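You operate a simulated robot arm through the tools that you are given. There is no shell and no other tool.

Carry out the task below with a simulated robot arm. There is one attempt and no reset: what you move stays moved.

TASK
Set the switches as the pink card says and run the test.
Fine: switch the supply on for it and leave it on; the test has to pass.
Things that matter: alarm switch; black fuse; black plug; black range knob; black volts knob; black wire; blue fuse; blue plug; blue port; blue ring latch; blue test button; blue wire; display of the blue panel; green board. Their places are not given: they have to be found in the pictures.

The check looks at the end state, three seconds after you hand in, the way a careful person would. Anything else that was tipped, shoved, dropped, spilled or broken makes it a failure.

THE ROBOT
A 6-joint arm with a two-finger parallel gripper, fixed in place. Base frame: the origin is on the floor under the middle of its stand, x ahead of it, y to its left, z up; the work surface is at about z = 770. Readings come in mm, degrees, newtons and seconds.
With the tool pointing down near the work surface it reaches from about 260 to 680 mm from the base axis. Its first joint turns from -66.0 to 66.0 degrees. Payload 2.9 kg.
The TCP is the grasp point between the finger pads, 30 mm short of the fingertips. In the tool frame z runs along the fingers and y along their closing line. The gripper opens to 110 mm. The fingers are 20 mm wide and 10 mm thick; the gripper's body (48 by 112 mm) begins 55 mm behind the TCP.
Orientation is told as [roll, pitch, yaw] about the base's x, y, z axes, in that order, counted from this pose: with the fingers straight down and closing along the base's y, the tool's x points along the base's -x, its y along +y and its z along -z.

THE INTERFACE
- The arm moves only by the tool apply_moves. Its arguments are lists of equal length, an entry for each row: "xyz": the shift along the tool's x, y, z in units of 40 mm (1.0 is 40 mm), a list of three; "rot": the turn, a rotation vector about the tool's x, y, z in units of 4 degrees (1.0 is 4 degrees), a list of three; "hand": the finger opening in mm, from 0 to 110. In form: {"xyz": [[dx, dy, dz], ...], "rot": [[rx, ry, rz], ...], "hand": [hand, ...]}. A call has 1 to 20 rows; each row shifts and turns the commanded pose from where the row before left it, along the tool's axes as they then stand. A call with a number of a shift or a turn outside -1 to 1 is refused whole. Rows are played at 5 a second. More than 50 mm and 8.6 degrees between two rows, or a gripper value outside its range, and nothing of the call is played. Where a pose cannot be reached the arm comes as near as it can. A force on the tool above 40 N (or 10 N above the force at the start of the call, whichever is more), or a blocked arm, ends the call early, and 0.2 s more pass. The fingers move at their own pace (about 108 mm/s each) and stop on an object; they squeeze with about 29 N. The grip force told is the motor's: it shows also when the fingers shut on nothing. Time passes only in rows, and 0.2 s behind the last, so rows that do not move let the fingers close. The reply holds the time, the measured pose of the TCP, the force on the tool along the base axes, the opening and the grip force, in the units named above and with some noise, with the torque about the TCP (base axes, N m) and any sound that the robot's microphone picked up.
- Cameras (640 x 400 px; columns grow to the right, rows downward): "scene" is fixed at [78.4, 434.7, 1386.1]; the picture's right is [-0.70, -0.72, 0.00], its down [-0.35, 0.34, -0.87] and it looks along [0.63, -0.61, -0.49] (base axes); focal length 328 px, centre (320, 200). "wrist" rides on the gripper at [72, 17, -103] in the tool frame; the picture's right is [-0.23, 0.97, 0.00], its down [-0.76, -0.18, -0.62] and it looks along [-0.61, -0.14, 0.78] (tool axes); focal length 222 px, centre (320, 200).
- get_image(camera): a new picture of that camera. It takes no simulated time.
- point_at(camera, pixels): there is no depth. For up to 12 entries [column, row, z] of the newest picture of that camera ("zoom" is the newest enlarged one), the place [x, y] in the base frame at which the ray of that pixel passes the height z, good to about 2 mm, but the place of the scene camera against the robot may be out by one fixed shift of up to 18 mm in any direction. It takes no simulated time.
- inspect(camera, box): a new picture of the part [left, top, right, bottom] of that camera's present view, enlarged. It takes no simulated time.
- close_job(): hands the job in; it is judged then, once.

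Unless the task says otherwise, let go and move clear before handing in.

The tools are called by a JSON object that holds its "fn" and its "kwargs". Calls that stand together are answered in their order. apply_moves: Moves the arm, as the interface text tells. Its arguments: {"type":"object","properties":{"xyz":{"type":"array","items":{"type":"array","items":{"type":"number"}}},"rot":{"type":"array","items":{"type":"array","items":{"type":"number"}}},"hand":{"type":"array","items":{"type":"number"}}},"required":["xyz","rot","hand"]} The other tools are called the same way: get_image (camera) takes a picture; point_at (camera, pixels) gives the place at which the rays of pixels pass given heights; inspect (camera, box) takes an enlarged picture of a part of a camera's view; close_job () hands the job in.

At the start:

```text
t: 0.0
position: [478.3, -60.5, 1092.7]
tcp_rot: [0.0, 0.1, 0.0]
contact_force: [-0.1, -0.7, 1.0]
wrist_torque: [0.01, -0.01, -0.01]
gripper_width: 109.8
finger_force: 0.1
```

scene: 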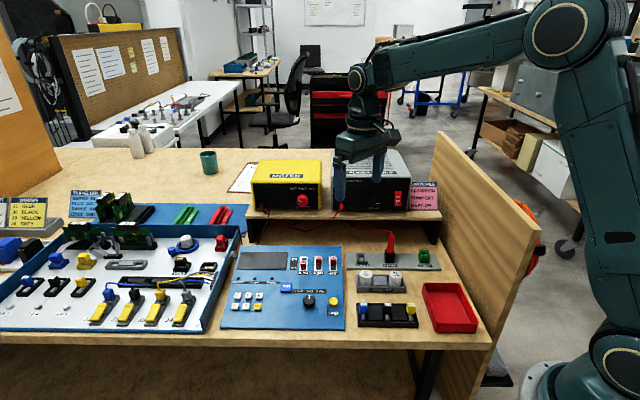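
wrist: 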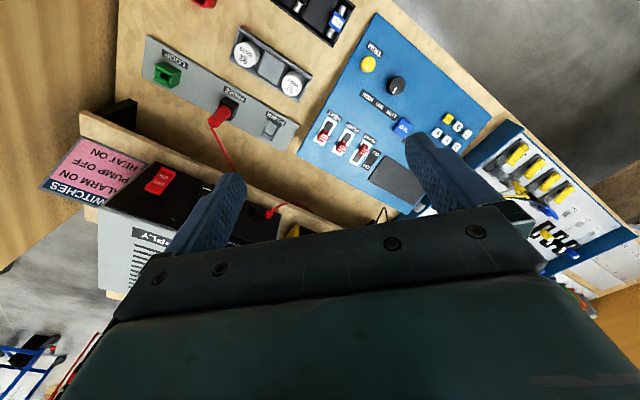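

The first pictures show a blue panel with three red switches (scene around 293-335, 265), a pink card at (424,195) and a power supply at (375,180). I'll zoom in on these before moving.

{"fn": "inspect", "kwargs": {"camera": "scene", "box": [380, 160, 460, 220]}}

{"fn": "inspect", "kwargs": {"camera": "scene", "box": [215, 240, 355, 335]}}

{"fn": "inspect", "kwargs": {"camera": "wrist", "box": [280, 10, 500, 220]}}

{"fn": "inspect", "kwargs": {"camera": "wrist", "box": [30, 120, 250, 300]}}

{"fn": "inspect", "kwargs": {"camera": "scene", "box": [0, 180, 130, 260]}}

{"fn": "inspect", "kwargs": {"camera": "scene", "box": [335, 220, 490, 340]}}

```text
6.67 times, centred on (420, 190) of scene
```

zoom: 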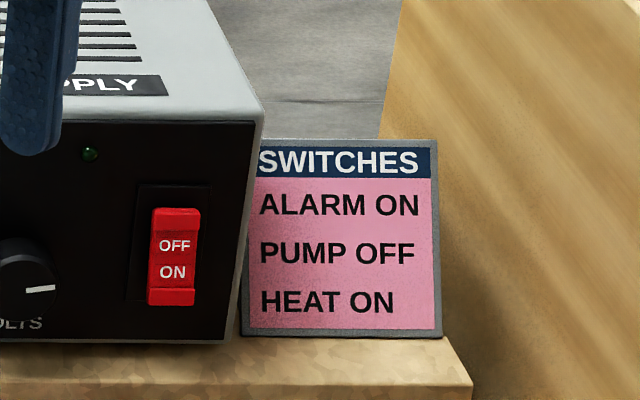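

```text
4.21 times, centred on (285, 288) of scene
```

zoom: 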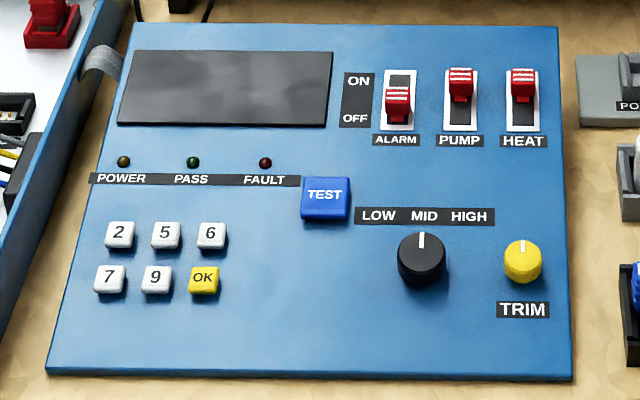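

```text
1.90 times, centred on (390, 115) of wrist
```

zoom: 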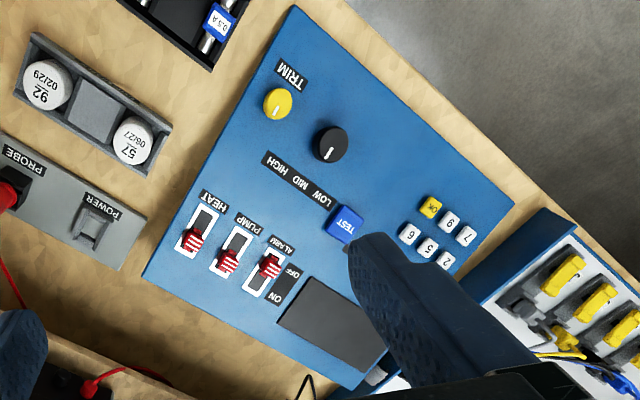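

```text
2.22 times, centred on (140, 210) of wrist
```

zoom: 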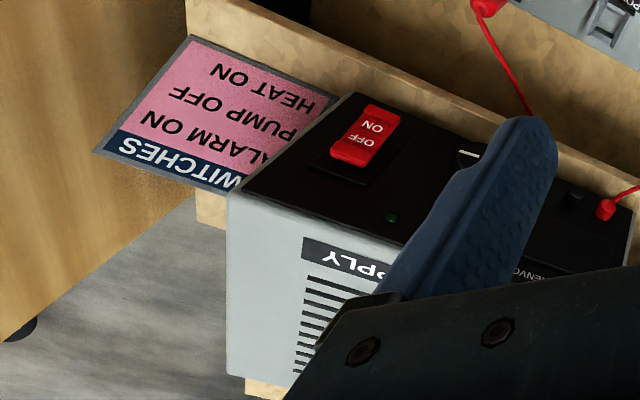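

```text
4.92 times, centred on (65, 220) of scene
```

zoom: 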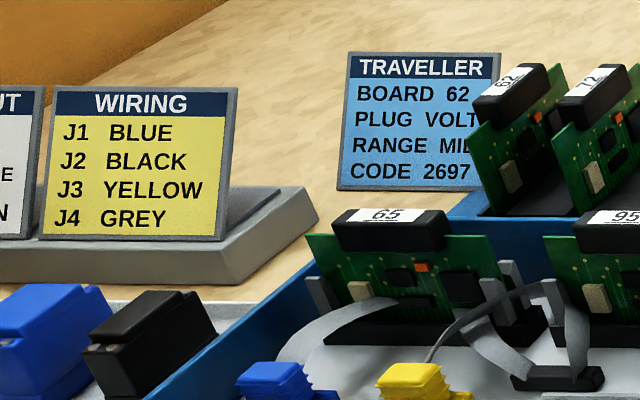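

```text
3.33 times, centred on (412, 280) of scene
```

zoom: 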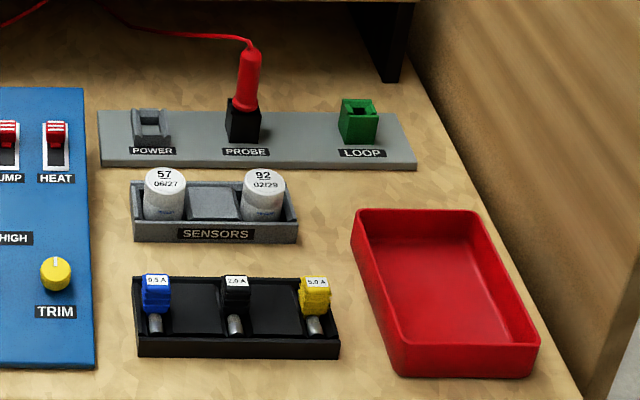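

The pink card reads ALARM ON, PUMP OFF, HEAT ON. The panel shows ALARM low (off), PUMP high (on) and HEAT high (on). I'll look at the supply and the rest of the bench before moving.

{"fn": "inspect", "kwargs": {"camera": "scene", "box": [240, 145, 440, 250]}}

{"fn": "inspect", "kwargs": {"camera": "scene", "box": [0, 200, 130, 340]}}

{"fn": "inspect", "kwargs": {"camera": "scene", "box": [110, 200, 250, 340]}}

{"fn": "inspect", "kwargs": {"camera": "scene", "box": [320, 140, 420, 230]}}

```text
3.20 times, centred on (340, 198) of scene
```

zoom: 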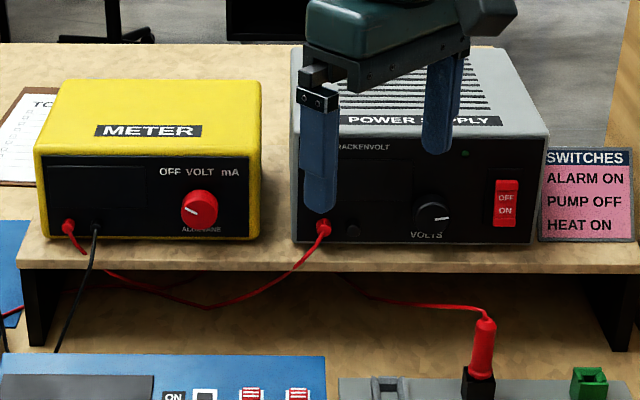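

```text
2.86 times, centred on (65, 270) of scene
```

zoom: 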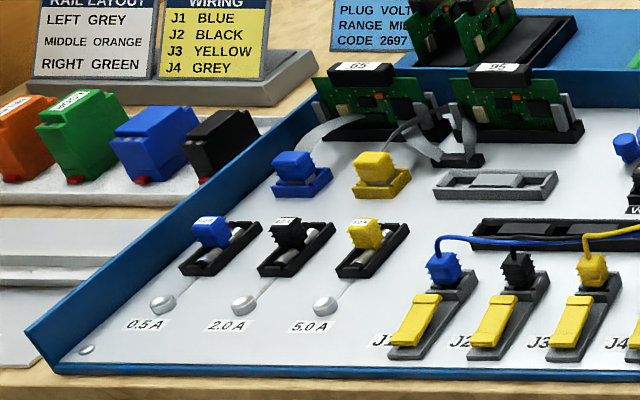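

```text
2.86 times, centred on (180, 270) of scene
```

zoom: 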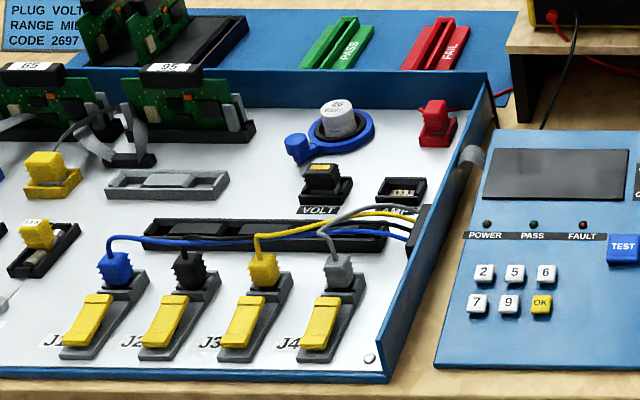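

```text
4.44 times, centred on (370, 185) of scene
```

zoom: 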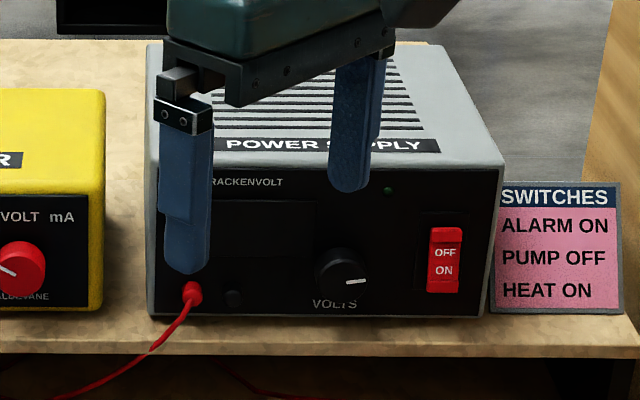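

The supply's rocker shows OFF at the top and ON at the bottom, and its display looks dark. I'll take close wrist views and get places of the switches at several heights.

{"fn": "get_image", "kwargs": {"camera": "wrist"}}

{"fn": "point_at", "kwargs": {"camera": "wrist", "pixels": [[400, 128, 780], [400, 128, 800], [370, 14, 780], [491, 112, 780], [297, 151, 780], [362, 152, 790], [342, 147, 790], [323, 137, 790], [160, 180, 900], [160, 180, 950], [160, 180, 1000], [168, 75, 790]]}}

{"fn": "get_image", "kwargs": {"camera": "scene"}}

{"fn": "point_at", "kwargs": {"camera": "scene", "pixels": [[286, 286, 780], [286, 286, 800], [237, 246, 780], [338, 246, 780], [346, 329, 780], [225, 328, 780], [304, 262, 790], [318, 262, 790], [332, 262, 790], [399, 199, 900], [399, 199, 950], [399, 199, 1000]]}}

```text
taken
```

wrist: 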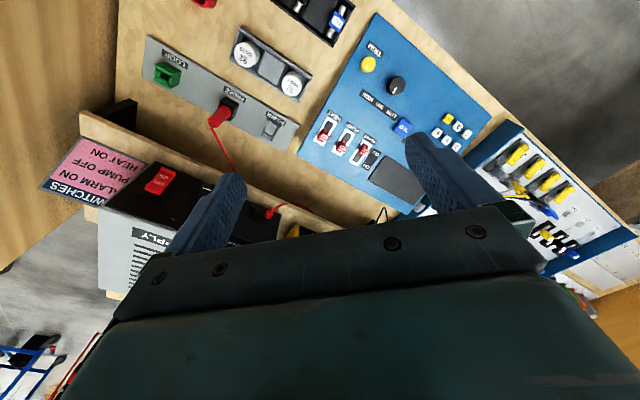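

```text
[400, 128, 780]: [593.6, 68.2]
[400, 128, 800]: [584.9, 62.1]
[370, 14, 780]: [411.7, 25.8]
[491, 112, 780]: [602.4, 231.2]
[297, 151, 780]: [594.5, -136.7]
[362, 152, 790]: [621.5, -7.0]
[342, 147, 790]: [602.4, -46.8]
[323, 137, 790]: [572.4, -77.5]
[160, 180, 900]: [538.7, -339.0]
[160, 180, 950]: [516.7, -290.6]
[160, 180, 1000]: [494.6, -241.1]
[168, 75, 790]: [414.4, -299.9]
```

```text
taken
```

scene: 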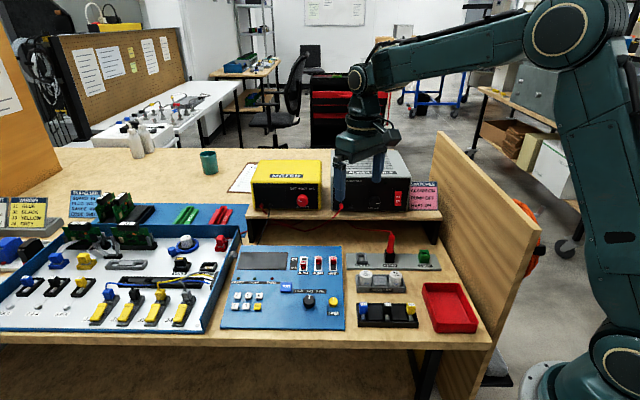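

```text
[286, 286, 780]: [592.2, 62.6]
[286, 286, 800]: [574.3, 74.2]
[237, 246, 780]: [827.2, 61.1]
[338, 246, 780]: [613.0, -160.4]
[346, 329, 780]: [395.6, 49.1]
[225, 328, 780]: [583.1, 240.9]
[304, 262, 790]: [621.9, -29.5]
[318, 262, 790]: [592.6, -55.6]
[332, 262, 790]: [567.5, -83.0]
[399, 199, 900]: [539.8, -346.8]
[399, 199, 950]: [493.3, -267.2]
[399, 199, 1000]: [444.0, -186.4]
```

Both cameras agree the panel is turned about -43 degrees to the base, with "ON" lying along roughly (0.73, -0.68). I'll turn the tool to that yaw in place and shut the fingers, so the wrist camera looks square onto the panel.

{"fn": "apply_moves", "kwargs": {"xyz": [[0, 0, 0], [0, 0, 0], [0, 0, 0], [0, 0, 0], [0, 0, 0], [0, 0, 0], [0, 0, 0], [0, 0, 0], [0, 0, 0], [0, 0, 0], [0, 0, 0], [0, 0, 0]], "rot": [[0, 0, 1], [0, 0, 1], [0, 0, 1], [0, 0, 1], [0, 0, 1], [0, 0, 1], [0, 0, 1], [0, 0, 1], [0, 0, 1], [0, 0, 1], [0, 0, 0.75], [0, 0, 0]], "hand": [80, 50, 20, 0, 0, 0, 0, 0, 0, 0, 0, 0]}}

{"fn": "get_image", "kwargs": {"camera": "wrist"}}

{"fn": "get_image", "kwargs": {"camera": "scene"}}

```text
t: 2.6
position: [478.2, -59.9, 1093.5]
tcp_rot: [0.0, 0.0, -43.0]
contact_force: [0.0, -0.1, 0.3]
wrist_torque: [0.0, 0.03, 0.0]
gripper_width: 0.0
finger_force: 29.2
```

```text
taken
```

wrist: 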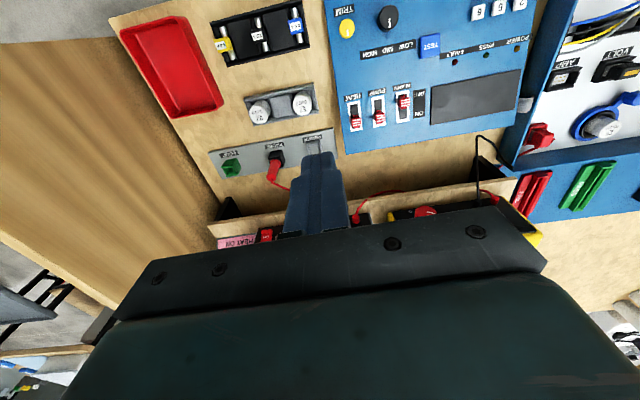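

```text
taken
```

scene: 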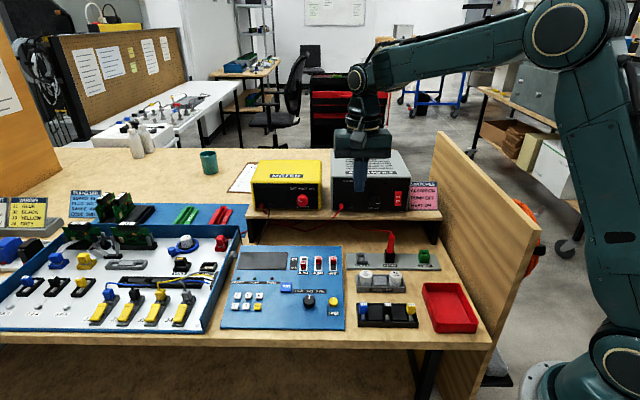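

The picture now shows the panel squarely (upside down in the wrist view): switches HEAT (354,117), PUMP (378,110), ALARM (402,100), TEST (429,46). I'll zoom in and measure rays for triangulation.

{"fn": "inspect", "kwargs": {"camera": "wrist", "box": [330, 20, 540, 150]}}

{"fn": "point_at", "kwargs": {"camera": "wrist", "pixels": [[429, 46, 780], [429, 46, 800], [402, 100, 780], [402, 100, 800], [378, 110, 780], [354, 117, 780], [346, 153, 780], [327, 0, 780], [266, 235, 900], [266, 235, 950], [266, 235, 1000], [229, 168, 790]]}}

```text
3.05 times, centred on (435, 85) of wrist
```

zoom: 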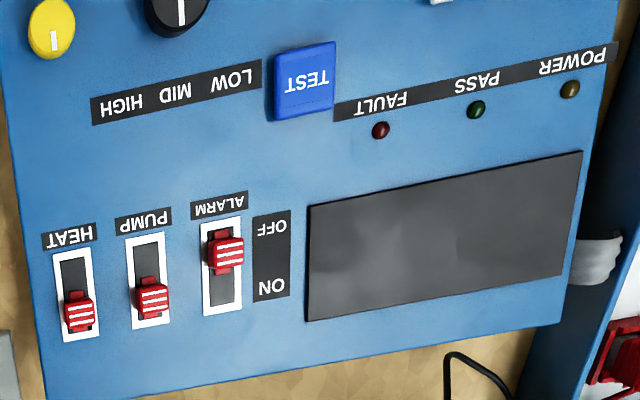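

```text
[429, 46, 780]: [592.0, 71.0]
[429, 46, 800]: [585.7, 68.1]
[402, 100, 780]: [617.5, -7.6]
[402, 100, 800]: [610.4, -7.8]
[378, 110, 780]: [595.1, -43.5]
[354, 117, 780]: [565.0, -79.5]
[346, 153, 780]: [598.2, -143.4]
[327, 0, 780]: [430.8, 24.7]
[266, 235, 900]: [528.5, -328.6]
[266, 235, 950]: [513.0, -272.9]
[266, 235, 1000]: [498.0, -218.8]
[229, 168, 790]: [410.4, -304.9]
```

The switches are sliders in slots about 45 mm apart, and their ON side is the far side. I'll come down over the front of the panel for a closer, more accurate look.

{"fn": "apply_moves", "kwargs": {"xyz": [[0.154, 0.472, 0.8], [0.154, 0.472, 0.8], [0.154, 0.472, 0.8], [0.154, 0.472, 0.8], [0.154, 0.472, 0.8], [0, 0, 0]], "rot": [[0, 0, 0], [0, 0, 0], [0, 0, 0], [0, 0, 0], [0, 0, 0], [0, 0, 0]], "hand": [0, 0, 0, 0, 0, 0]}}

{"fn": "get_image", "kwargs": {"camera": "wrist"}}

```text
t: 4.0
position: [523.4, 30.1, 932.2]
tcp_rot: [0.0, 0.0, -43.0]
contact_force: [-0.1, -1.2, 0.1]
wrist_torque: [0.0, 0.03, -0.01]
gripper_width: 0.1
finger_force: 29.6
```

```text
taken
```

wrist: 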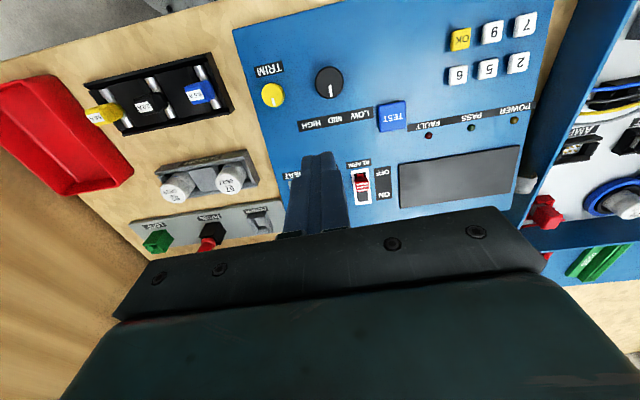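

{"fn": "inspect", "kwargs": {"camera": "wrist", "box": [320, 90, 440, 220]}}

{"fn": "point_at", "kwargs": {"camera": "wrist", "pixels": [[391, 115, 770], [391, 115, 780], [391, 115, 790], [360, 184, 770], [360, 184, 780], [360, 184, 790], [330, 80, 780], [272, 95, 780], [272, 222, 780], [233, 30, 780]]}}

```text
3.08 times, centred on (380, 155) of wrist
```

zoom: 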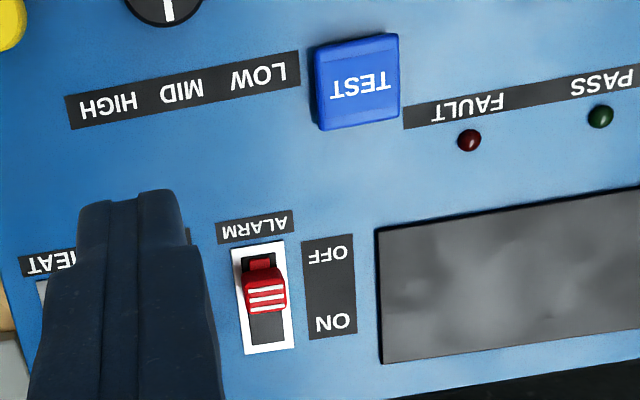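

```text
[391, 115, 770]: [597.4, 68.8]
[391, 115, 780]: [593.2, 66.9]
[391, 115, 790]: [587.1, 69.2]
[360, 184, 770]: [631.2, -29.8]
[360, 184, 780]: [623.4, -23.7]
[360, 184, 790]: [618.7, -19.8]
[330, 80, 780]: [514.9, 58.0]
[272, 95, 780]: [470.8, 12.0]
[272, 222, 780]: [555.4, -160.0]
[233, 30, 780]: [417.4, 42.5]
```

The estimates from three wrist views put the panel top near z≈795-800, but the baseline is short. I'll shift along tool +y for another view that leaves all three switches unobstructed to the left of the fingers.

{"fn": "apply_moves", "kwargs": {"xyz": [[0, 0.7, 0], [0, 0.7, 0], [0, 0.7, 0], [0, 0, 0]], "rot": [[0, 0, 0], [0, 0, 0], [0, 0, 0], [0, 0, 0]], "hand": [0, 0, 0, 0]}}

{"fn": "get_image", "kwargs": {"camera": "wrist"}}

{"fn": "inspect", "kwargs": {"camera": "wrist", "box": [190, 90, 350, 230]}}

```text
t: 5.0
position: [577.6, 91.3, 933.6]
tcp_rot: [0.1, 0.0, -42.9]
contact_force: [0.0, 0.6, 0.1]
wrist_torque: [-0.02, 0.05, -0.03]
gripper_width: 0.0
finger_force: 28.9
```

```text
taken
```

wrist: 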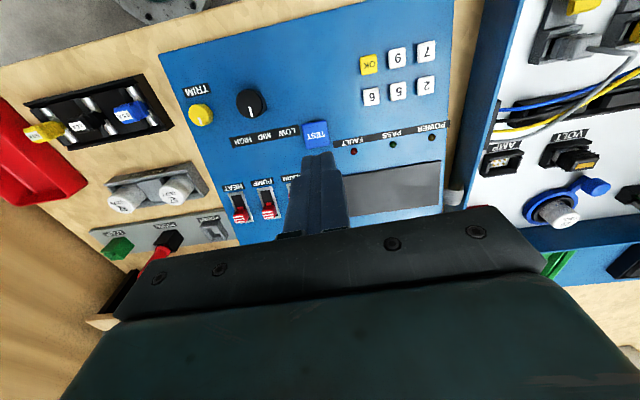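

```text
2.86 times, centred on (270, 160) of wrist
```

zoom: 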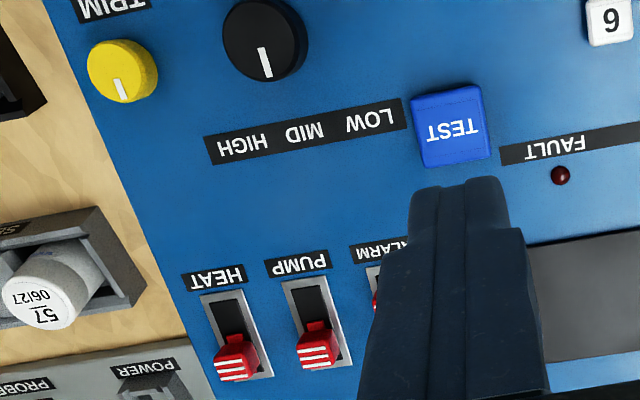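

Triangulating the views gives a panel yaw of about -45°, a panel surface near z≈797, TEST top ≈800 at (588,70), ALARM lever top at about (607,-6,819) and PUMP lever top at (591,-45,820). I'll turn 2° more and hover in front of the ALARM lever, tips at about z=850, to check.

{"fn": "apply_moves", "kwargs": {"xyz": [[0, 0, 0], [-0.4, -0.3, 0.335], [-0.4, -0.3, 0.335], [-0.4, -0.3, 0.335], [-0.4, -0.3, 0.335], [0, 0, 0], [0, 0, 0]], "rot": [[0, 0, 0.52], [0, 0, 0], [0, 0, 0], [0, 0, 0], [0, 0, 0], [0, 0, 0], [0, 0, 0]], "hand": [0, 0, 0, 0, 0, 0, 0]}}

{"fn": "get_image", "kwargs": {"camera": "wrist"}}

{"fn": "inspect", "kwargs": {"camera": "scene", "box": [250, 210, 370, 310]}}

```text
t: 6.6
position: [590.4, 10.9, 880.3]
tcp_rot: [0.0, 0.0, -45.1]
contact_force: [-0.2, 0.1, 0.2]
wrist_torque: [0.03, -0.03, 0.04]
gripper_width: 0.2
finger_force: 28.9
```

```text
taken
```

wrist: 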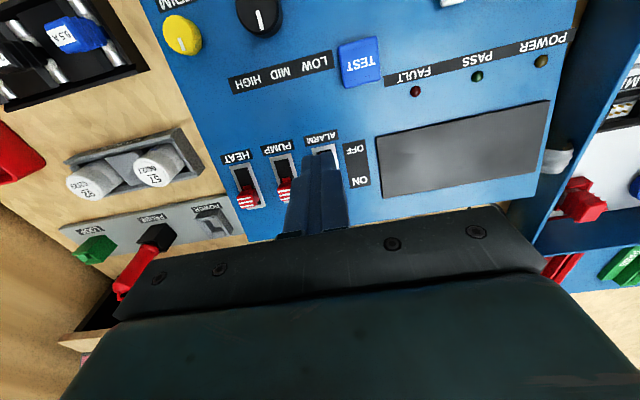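

```text
4.00 times, centred on (310, 260) of scene
```

zoom: 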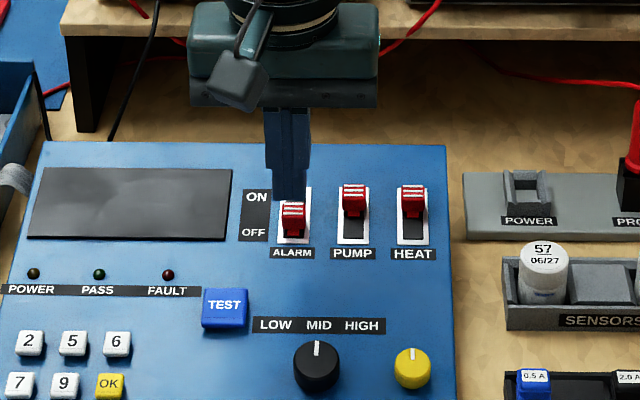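

View 5 confirms the estimates: panel ≈796, lever tops ≈820. The tip is over the ALARM label, in front of the lever. I'll back off 4 mm and lower to tips ≈ 812, then check.

{"fn": "apply_moves", "kwargs": {"xyz": [[0.1, 0, 0.3], [0, 0, 0.3], [0, 0, 0.3], [0, 0, 0.05], [0, 0, 0]], "rot": [[0, 0, 0], [0, 0, 0], [0, 0, 0], [0, 0, 0], [0, 0, 0]], "hand": [0, 0, 0, 0, 0]}}

{"fn": "inspect", "kwargs": {"camera": "scene", "box": [270, 230, 350, 290]}}

{"fn": "inspect", "kwargs": {"camera": "wrist", "box": [200, 80, 400, 240]}}

```text
t: 7.8
position: [587.5, 15.2, 841.9]
tcp_rot: [0.0, -0.1, -45.2]
contact_force: [-0.4, 1.1, -0.3]
wrist_torque: [0.02, 0.0, 0.01]
gripper_width: 0.1
finger_force: 29.5
```

```text
6.67 times, centred on (310, 260) of scene
```

zoom: 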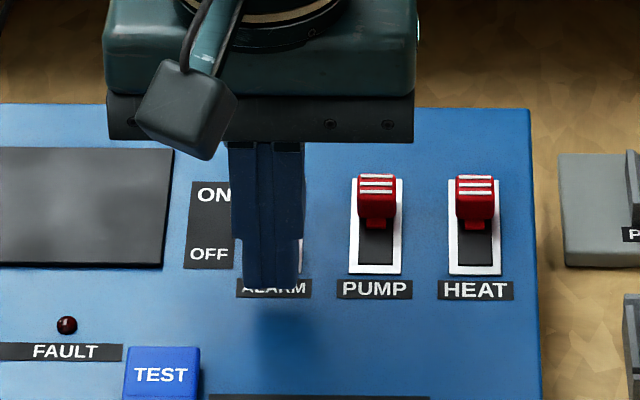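

```text
2.50 times, centred on (300, 160) of wrist
```

zoom: 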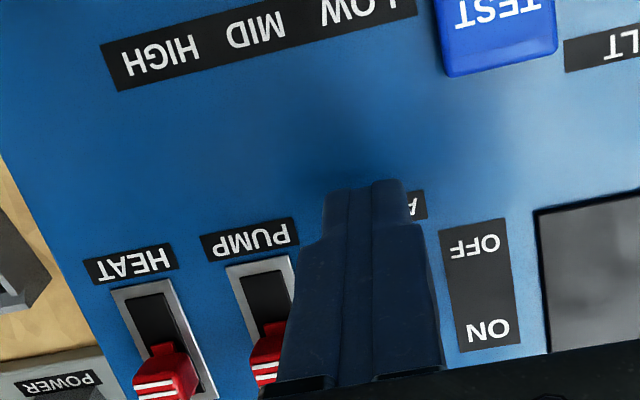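

The closed fingers stand in front of the ALARM lever, over its label. I'll lower 6 mm more and push 18 mm towards ON in small steps.

{"fn": "apply_moves", "kwargs": {"xyz": [[0, 0, 0.075], [0, 0, 0.075], [-0.1, 0, 0], [-0.1, 0, 0], [-0.1, 0, 0], [-0.1, 0, 0], [-0.05, 0, 0], [0, 0, 0]], "rot": [[0, 0, 0], [0, 0, 0], [0, 0, 0], [0, 0, 0], [0, 0, 0], [0, 0, 0], [0, 0, 0], [0, 0, 0]], "hand": [0, 0, 0, 0, 0, 0, 0, 0]}}

{"fn": "inspect", "kwargs": {"camera": "scene", "box": [270, 230, 350, 290]}}

```text
t: 9.6
position: [598.6, 2.1, 835.7]
tcp_rot: [0.0, 0.0, -45.1]
contact_force: [-4.9, 3.7, 5.5]
wrist_torque: [0.05, 0.06, -0.09]
gripper_width: 0.2
finger_force: 29.5
```

```text
6.67 times, centred on (310, 260) of scene
```

zoom: 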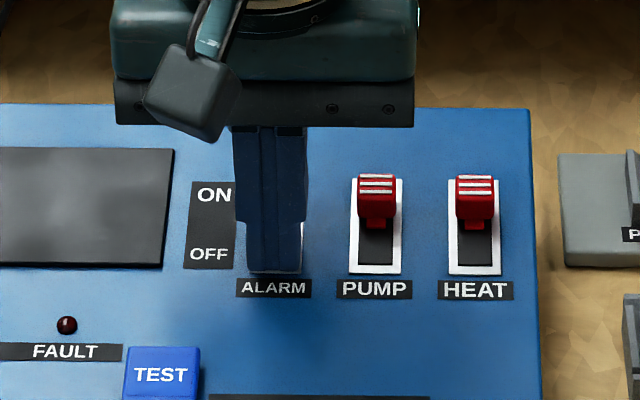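

Contact has begun (about 6 N against the push). I'll go on pushing 10 mm more in small steps.

{"fn": "apply_moves", "kwargs": {"xyz": [[-0.075, 0, 0], [-0.075, 0, 0], [-0.075, 0, 0], [0, 0, 0]], "rot": [[0, 0, 0], [0, 0, 0], [0, 0, 0], [0, 0, 0]], "hand": [0, 0, 0, 0]}}

{"fn": "inspect", "kwargs": {"camera": "scene", "box": [270, 230, 350, 290]}}

{"fn": "inspect", "kwargs": {"camera": "wrist", "box": [200, 80, 400, 240]}}

```text
t: 10.7
position: [605.2, -0.8, 835.8]
tcp_rot: [0.0, 0.4, -44.6]
contact_force: [-4.2, 1.3, 4.4]
wrist_torque: [0.05, 0.12, -0.04]
gripper_width: 0.0
finger_force: 28.9
stopped in row 4: the force on the tool passed its limit at 40 N (the readings are from after the stop); the commanded pose is now the measured one
```

```text
6.67 times, centred on (310, 260) of scene
```

zoom: 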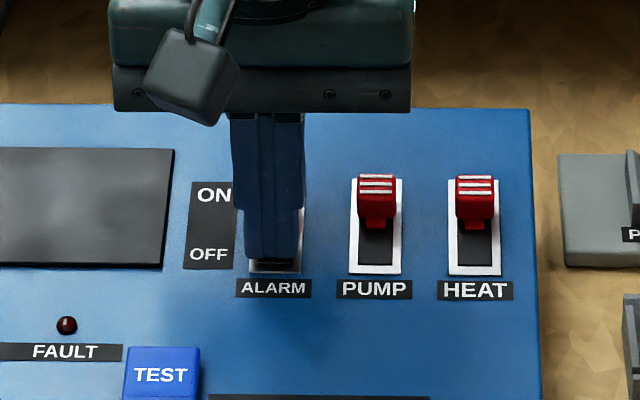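

```text
2.50 times, centred on (300, 160) of wrist
```

zoom: 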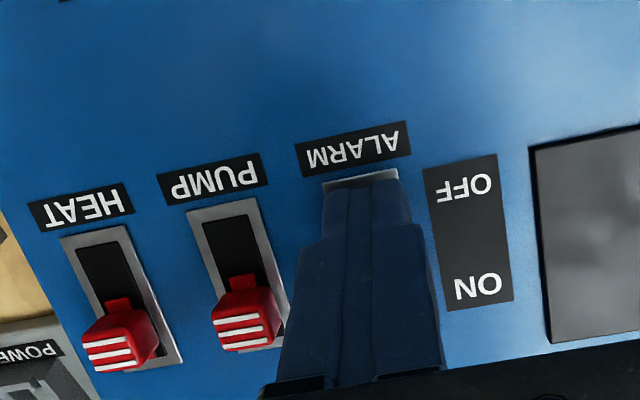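

The force limit tripped with the finger about where the lever should meet its ON stop. I'll back off, lift and look.

{"fn": "apply_moves", "kwargs": {"xyz": [[0.15, 0, 0], [0.25, 0, 0], [0, 0, -0.5], [0, 0, -0.5], [0, 0.5, -0.25], [0, 0.5, 0], [0, 0, 0]], "rot": [[0, 0, 0], [0, 0, 0], [0, 0, 0], [0, 0, 0], [0, 0, 0], [0, 0, 0], [0, 0, 0]], "hand": [0, 0, 0, 0, 0, 0, 0]}}

{"fn": "inspect", "kwargs": {"camera": "scene", "box": [270, 230, 350, 290]}}

{"fn": "inspect", "kwargs": {"camera": "wrist", "box": [180, 80, 380, 240]}}

```text
t: 12.3
position: [621.5, 37.7, 887.6]
tcp_rot: [-0.1, 0.3, -44.6]
contact_force: [0.8, 0.7, 0.4]
wrist_torque: [0.0, 0.02, 0.0]
gripper_width: 0.1
finger_force: 28.7
```

```text
6.67 times, centred on (310, 260) of scene
```

zoom: 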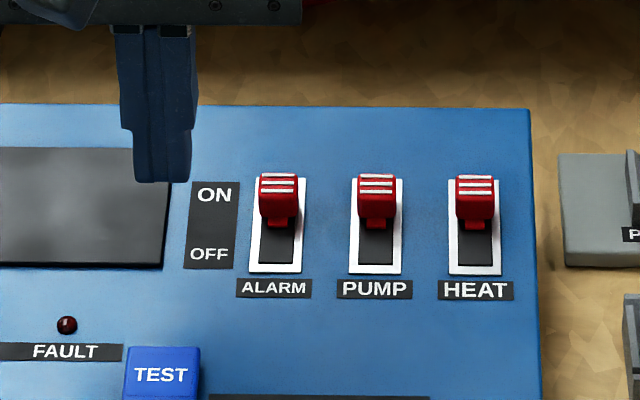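

```text
2.50 times, centred on (280, 160) of wrist
```

zoom: 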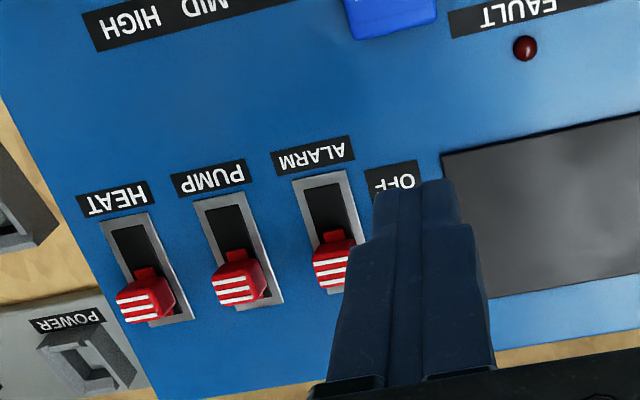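

ALARM is now ON, level with PUMP and HEAT. Next I'll move over behind the PUMP lever (n≈478, l≈386) at the same height and check.

{"fn": "apply_moves", "kwargs": {"xyz": [[0, 0, 0], [-0.41, -0.5, 0], [-0.41, -0.5, 0], [-0.41, -0.5, 0], [-0.41, -0.5, 0], [0, 0, 0]], "rot": [[0, 0, 0.1], [0, 0, 0], [0, 0, 0], [0, 0, 0], [0, 0, 0], [0, 0, 0]], "hand": [0, 0, 0, 0, 0, 0]}}

{"fn": "get_image", "kwargs": {"camera": "scene"}}

{"fn": "inspect", "kwargs": {"camera": "wrist", "box": [220, 60, 420, 240]}}

```text
t: 13.7
position: [610.3, -64.2, 886.5]
tcp_rot: [-0.1, 0.3, -45.1]
contact_force: [-0.1, 0.2, 0.0]
wrist_torque: [0.01, -0.01, 0.0]
gripper_width: 0.1
finger_force: 29.3
```

```text
taken
```

scene: 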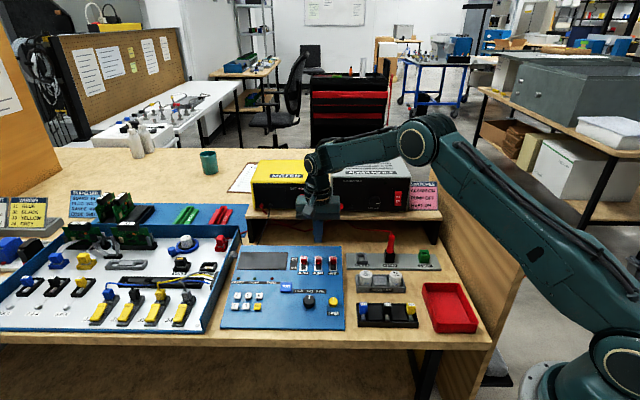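

```text
2.22 times, centred on (320, 150) of wrist
```

zoom: 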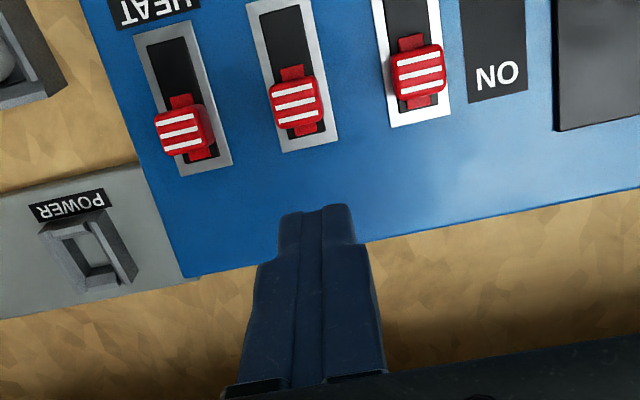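

The finger is behind the PUMP lever (its back edge is at n≈461, the finger's near face at ≈467). I'll lower to the tip height that worked for ALARM and start pushing towards OFF.

{"fn": "apply_moves", "kwargs": {"xyz": [[0, 0, 0.3], [0, 0, 0.3], [0, 0, 0.3], [0, 0, 0.25], [0, 0, 0.1], [0, 0, 0]], "rot": [[0, 0, 0], [0, 0, 0], [0, 0, 0], [0, 0, 0], [0, 0, 0], [0, 0, 0]], "hand": [0, 0, 0, 0, 0, 0]}}

{"fn": "inspect", "kwargs": {"camera": "scene", "box": [270, 230, 350, 290]}}

{"fn": "inspect", "kwargs": {"camera": "wrist", "box": [220, 60, 420, 240]}}

```text
t: 14.8
position: [610.4, -65.7, 846.6]
tcp_rot: [-0.1, 0.3, -45.1]
contact_force: [-8.6, 0.8, 8.2]
wrist_torque: [0.0, 0.21, -0.08]
gripper_width: 0.0
finger_force: 29.1
stopped in row 5: the force on the tool passed its limit at 48 N (the readings are from after the stop); the commanded pose is now the measured one
```

```text
6.67 times, centred on (310, 260) of scene
```

zoom: 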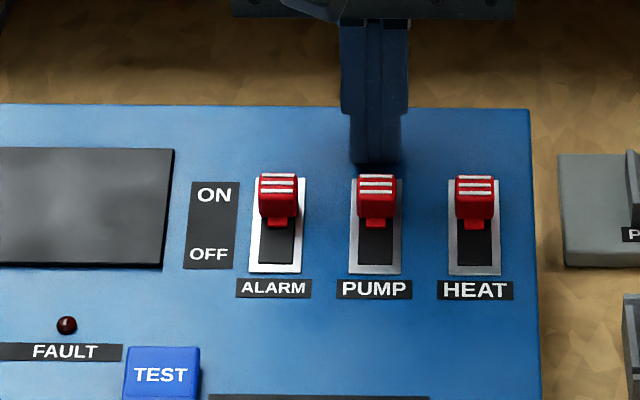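

```text
2.22 times, centred on (320, 150) of wrist
```

zoom: 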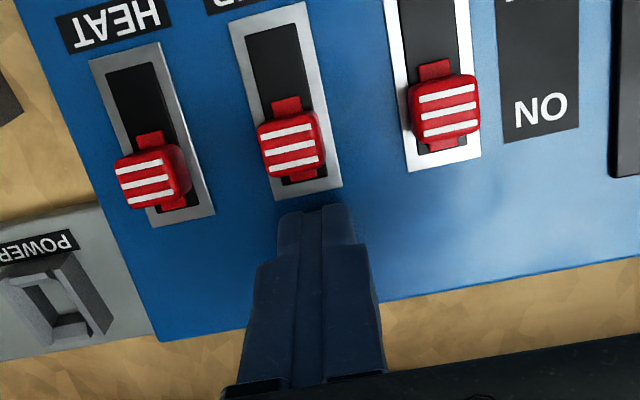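

The tip met resistance at z≈817 behind the lever, whereas in front it was clear at 806: the panel slopes up toward the back by about 10.5°. I'll lift, tilt the tool by that angle to stand square to the panel, and re-look.

{"fn": "apply_moves", "kwargs": {"xyz": [[0, 0, -0.3], [0, 0, 0], [0, 0, 0], [0, 0, 0], [0, 0, 0]], "rot": [[0, 0, 0], [0, -0.9, 0], [0, -0.9, 0], [0, -0.85, 0], [0, 0, 0]], "hand": [0, 0, 0, 0, 0]}}

{"fn": "inspect", "kwargs": {"camera": "wrist", "box": [220, 60, 420, 240]}}

{"fn": "inspect", "kwargs": {"camera": "scene", "box": [270, 210, 370, 290]}}

```text
t: 16.0
position: [611.4, -64.9, 857.0]
tcp_rot: [0.0, -10.4, -45.0]
contact_force: [-0.4, 0.0, 0.5]
wrist_torque: [0.01, 0.02, 0.03]
gripper_width: 0.0
finger_force: 28.5
```

```text
2.22 times, centred on (320, 150) of wrist
```

zoom: 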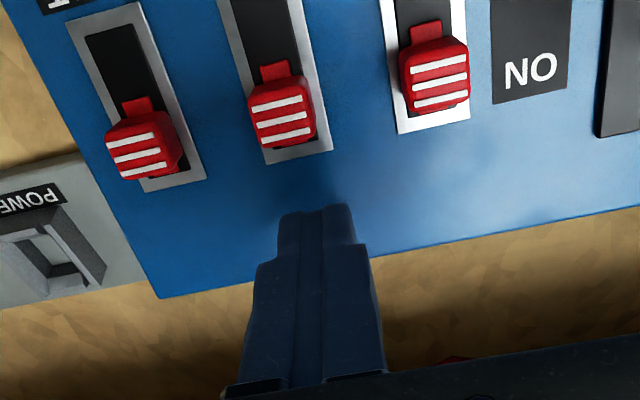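

```text
5.00 times, centred on (320, 250) of scene
```

zoom: 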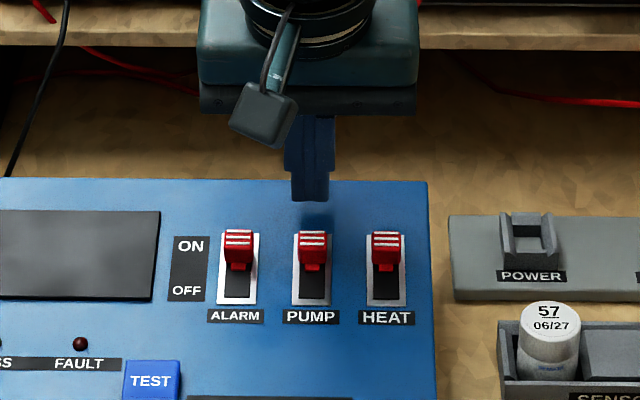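

The tool is now square to the panel. I'll shift slightly toward the lever and lower to just above the surface.

{"fn": "apply_moves", "kwargs": {"xyz": [[0.1, 0, 0], [0, 0, 0.1], [0, 0, 0.1], [0, 0, 0]], "rot": [[0, 0, 0], [0, 0, 0], [0, 0, 0], [0, 0, 0]], "hand": [0, 0, 0, 0]}}

{"fn": "inspect", "kwargs": {"camera": "scene", "box": [280, 230, 360, 290]}}

{"fn": "inspect", "kwargs": {"camera": "wrist", "box": [260, 80, 380, 200]}}

```text
t: 17.0
position: [610.6, -63.6, 848.8]
tcp_rot: [0.0, -10.4, -45.0]
contact_force: [0.1, -0.7, 0.7]
wrist_torque: [0.02, 0.01, -0.03]
gripper_width: 0.0
finger_force: 28.8
```

```text
6.67 times, centred on (320, 260) of scene
```

zoom: 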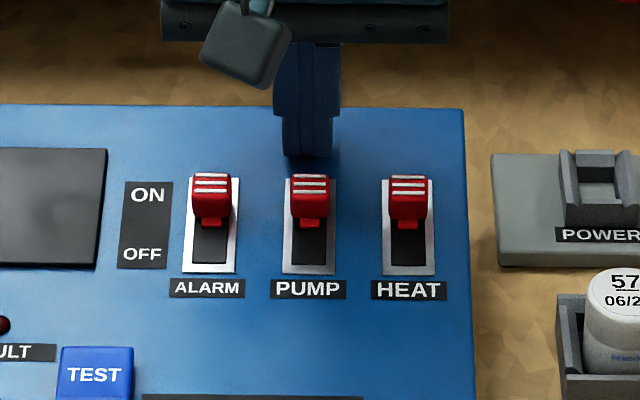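

```text
3.33 times, centred on (320, 140) of wrist
```

zoom: 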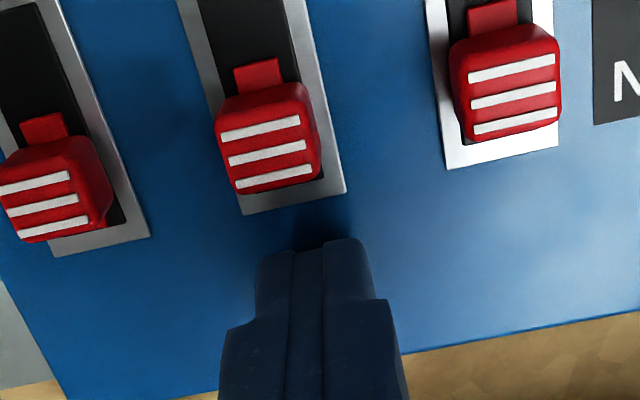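

The finger is aligned behind PUMP and about 3 mm above the surface. Now I'll push along the panel towards OFF in small steps.

{"fn": "apply_moves", "kwargs": {"xyz": [[0.1, 0, 0], [0.1, 0, 0], [0.1, 0, 0], [0.1, 0, 0], [0.075, 0, 0], [0, 0, 0]], "rot": [[0, 0, 0], [0, 0, 0], [0, 0, 0], [0, 0, 0], [0, 0, 0], [0, 0, 0]], "hand": [0, 0, 0, 0, 0, 0]}}

{"fn": "inspect", "kwargs": {"camera": "scene", "box": [280, 230, 360, 290]}}

{"fn": "inspect", "kwargs": {"camera": "wrist", "box": [260, 80, 380, 200]}}

```text
t: 18.4
position: [596.4, -48.6, 845.4]
tcp_rot: [0.0, -10.4, -45.1]
contact_force: [0.2, 0.2, -0.4]
wrist_torque: [0.0, 0.02, 0.0]
gripper_width: 0.0
finger_force: 28.5
```

```text
6.67 times, centred on (320, 260) of scene
```

zoom: 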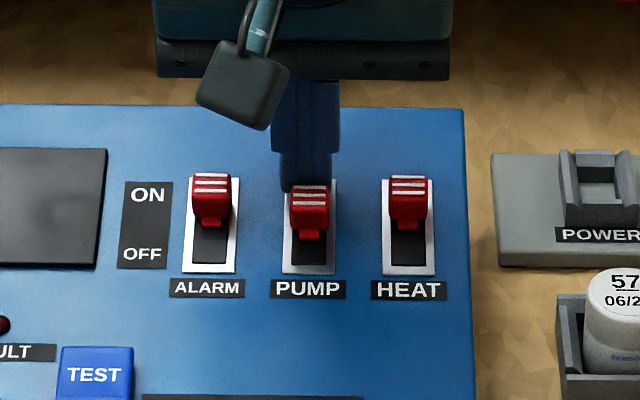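

```text
3.33 times, centred on (320, 140) of wrist
```

zoom: 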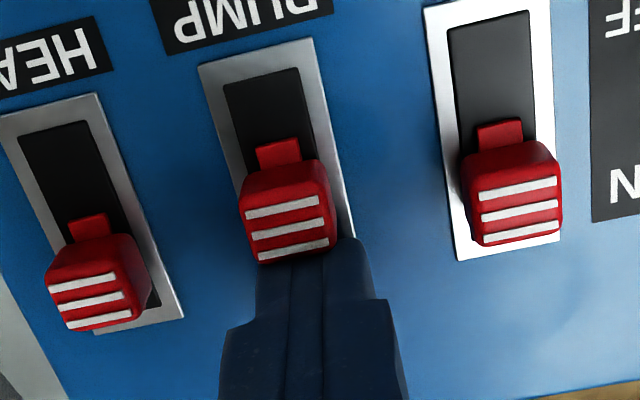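

The PUMP slider is following (about a third of the way). I'll keep pushing about 10 mm more.

{"fn": "apply_moves", "kwargs": {"xyz": [[0.075, 0, 0], [0.075, 0, 0], [0.075, 0, 0], [0, 0, 0]], "rot": [[0, 0, 0], [0, 0, 0], [0, 0, 0], [0, 0, 0]], "hand": [0, 0, 0, 0]}}

{"fn": "inspect", "kwargs": {"camera": "wrist", "box": [260, 80, 380, 200]}}

{"fn": "inspect", "kwargs": {"camera": "scene", "box": [280, 230, 360, 290]}}

```text
t: 19.4
position: [590.8, -42.1, 843.2]
tcp_rot: [0.1, -10.5, -45.1]
contact_force: [-0.7, 0.3, -0.5]
wrist_torque: [-0.01, 0.03, 0.03]
gripper_width: 0.1
finger_force: 28.6
```

```text
3.33 times, centred on (320, 140) of wrist
```

zoom: 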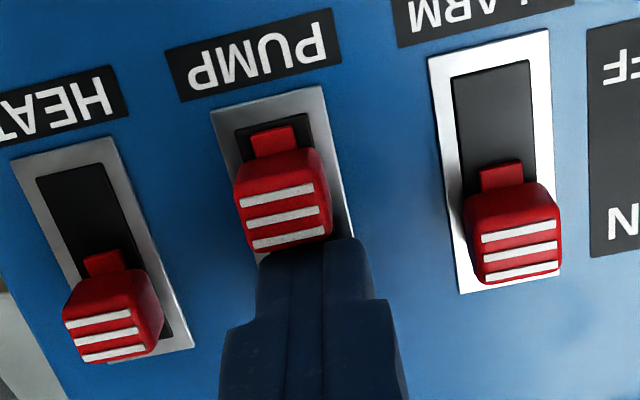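

```text
6.67 times, centred on (320, 260) of scene
```

zoom: 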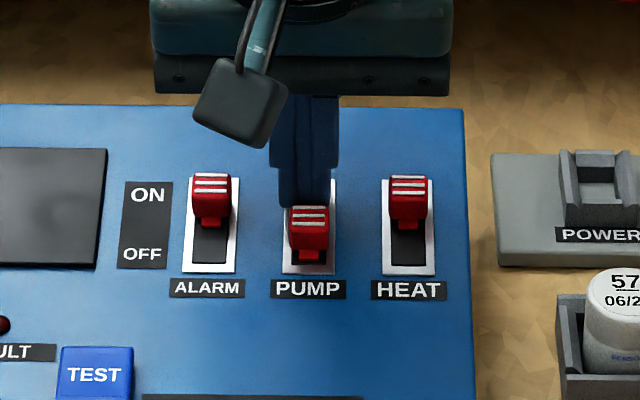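

PUMP is almost at the OFF end; a sliver of black slot remains ahead of the tab. I'll push another 2-3 mm gently to seat it.

{"fn": "apply_moves", "kwargs": {"xyz": [[0.05, 0, 0], [0.025, 0, 0], [0, 0, 0]], "rot": [[0, 0, 0], [0, 0, 0], [0, 0, 0]], "hand": [0, 0, 0]}}

{"fn": "inspect", "kwargs": {"camera": "wrist", "box": [260, 80, 380, 200]}}

```text
t: 20.2
position: [588.6, -40.4, 842.7]
tcp_rot: [0.0, -10.5, -45.1]
contact_force: [1.8, -2.5, -0.5]
wrist_torque: [-0.09, -0.07, -0.01]
gripper_width: 0.0
finger_force: 28.6
```

```text
3.33 times, centred on (320, 140) of wrist
```

zoom: 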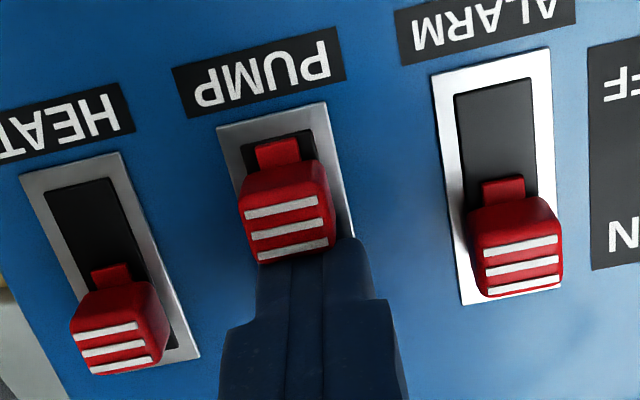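

Resistance is about 3 N now, so it's at or near the stop. One more small push to confirm, then back off and lift.

{"fn": "apply_moves", "kwargs": {"xyz": [[0.04, 0, 0], [0, 0, 0]], "rot": [[0, 0, 0], [0, 0, 0]], "hand": [0, 0]}}

{"fn": "inspect", "kwargs": {"camera": "wrist", "box": [260, 80, 380, 200]}}

```text
t: 20.8
position: [586.7, -39.9, 843.5]
tcp_rot: [0.1, -10.4, -45.2]
contact_force: [4.3, -6.0, -0.3]
wrist_torque: [-0.15, -0.17, -0.02]
gripper_width: 0.0
finger_force: 28.7
```

```text
3.33 times, centred on (320, 140) of wrist
```

zoom: 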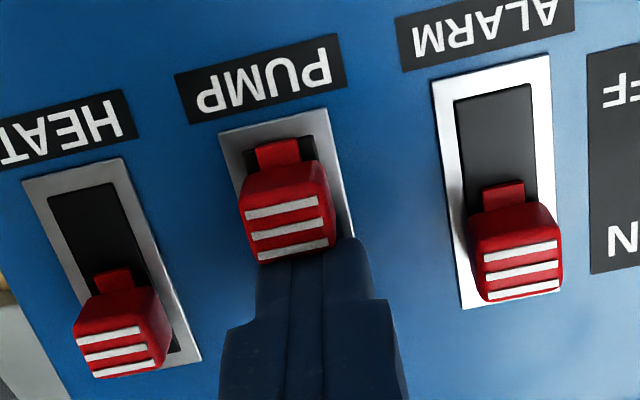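

PUMP is at its OFF stop (force rising to 7 N). I'll back off, lift clear, and move across towards the supply at tip height ≈970, keeping in front of the shelf.

{"fn": "apply_moves", "kwargs": {"xyz": [[-0.2, 0, 0], [0, 0, -1], [0, 0, -1], [0, 0, -1], [0, 0, -1], [-0.15, -0.94, 0.03], [-0.15, -0.94, 0.03], [-0.15, -0.94, 0.03], [-0.15, -0.94, 0.03], [-0.15, -0.94, 0.03], [-0.15, -0.94, 0.03], [0, 0, 0]], "rot": [[0, 0, 0], [0, 0, 0], [0, 0, 0], [0, 0, 0], [0, 0, 0], [0, 0, 0], [0, 0, 0], [0, 0, 0], [0, 0, 0], [0, 0, 0], [0, 0, 0], [0, 0, 0]], "hand": [0, 0, 0, 0, 0, 0, 0, 0, 0, 0, 0, 0]}}

{"fn": "get_image", "kwargs": {"camera": "wrist"}}

{"fn": "get_image", "kwargs": {"camera": "scene"}}

{"fn": "inspect", "kwargs": {"camera": "scene", "box": [215, 240, 355, 335]}}

```text
t: 23.4
position: [435.4, -213.0, 1001.7]
tcp_rot: [-0.1, -10.4, -45.1]
contact_force: [0.1, -0.6, 0.0]
wrist_torque: [-0.05, -0.01, -0.03]
gripper_width: 0.0
finger_force: 29.1
```

```text
taken
```

wrist: 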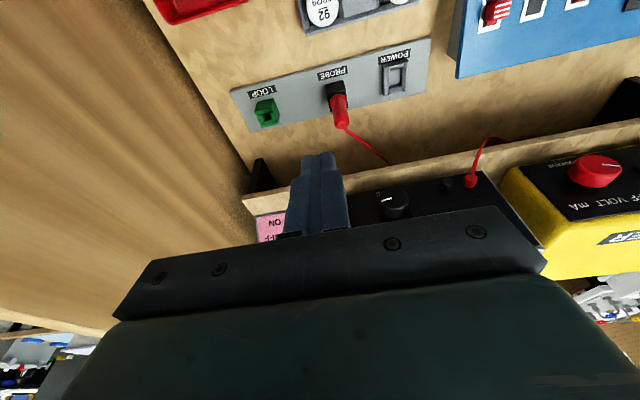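

```text
taken
```

scene: 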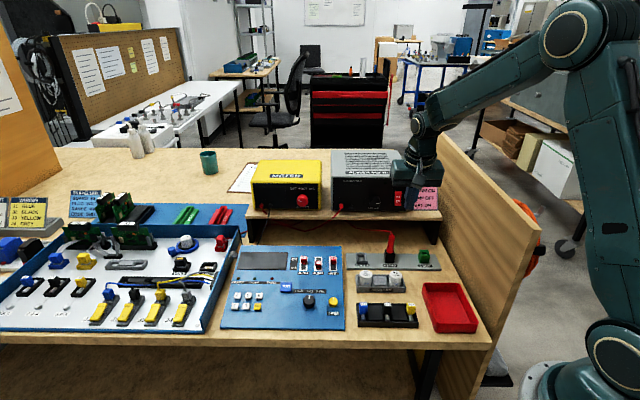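

```text
4.21 times, centred on (285, 288) of scene
```

zoom: 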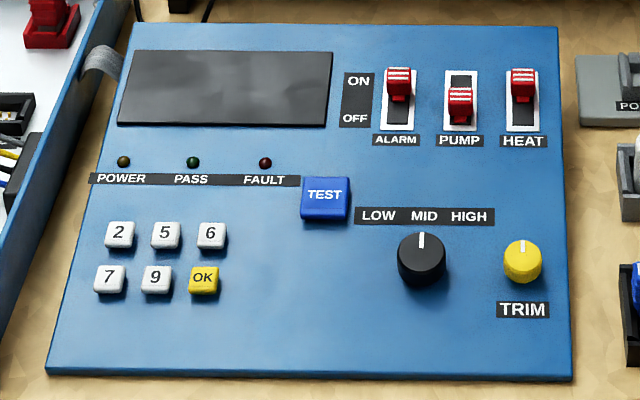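

The panel now shows ALARM on, PUMP off, HEAT on. Next I'll tilt the tool by about 35° more in place so the wrist camera faces the supply's front and the fingers point at it.

{"fn": "apply_moves", "kwargs": {"xyz": [[0, 0, 0], [0, 0, 0], [0, 0, 0], [0, 0, 0], [0, 0, 0], [0, 0, 0], [0, 0, 0], [0, 0, 0], [0, 0, 0], [0, 0, 0]], "rot": [[0, -0.96, 0], [0, -0.96, 0], [0, -0.96, 0], [0, -0.96, 0], [0, -0.96, 0], [0, -0.96, 0], [0, -0.96, 0], [0, -0.96, 0], [0, -0.96, 0], [0, 0, 0]], "hand": [0, 0, 0, 0, 0, 0, 0, 0, 0, 0]}}

{"fn": "get_image", "kwargs": {"camera": "wrist"}}

{"fn": "get_image", "kwargs": {"camera": "scene"}}

```text
t: 25.6
position: [439.1, -210.8, 1000.5]
tcp_rot: [0.0, -45.1, -45.1]
contact_force: [-0.3, 0.2, -0.2]
wrist_torque: [0.04, 0.0, -0.01]
gripper_width: 0.0
finger_force: 28.7
```

```text
taken
```

wrist: 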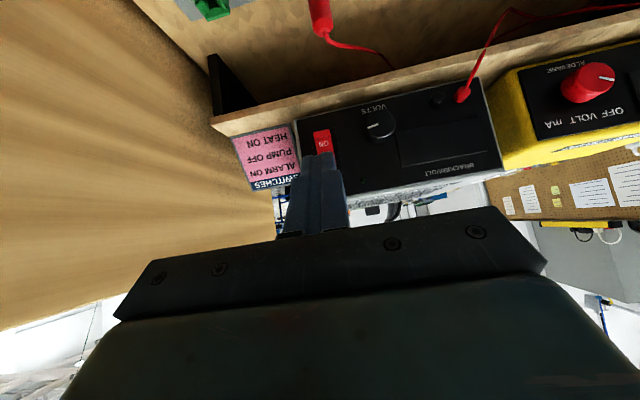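

```text
taken
```

scene: 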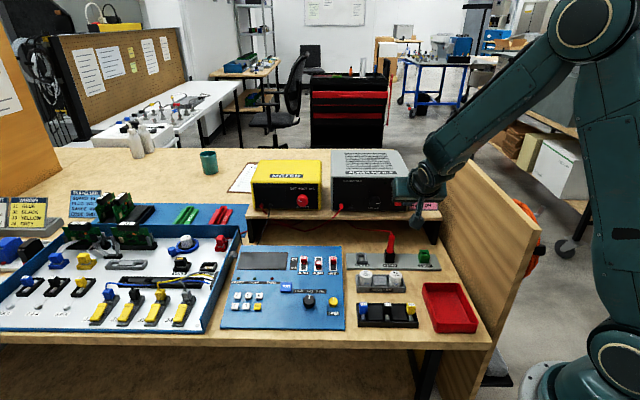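

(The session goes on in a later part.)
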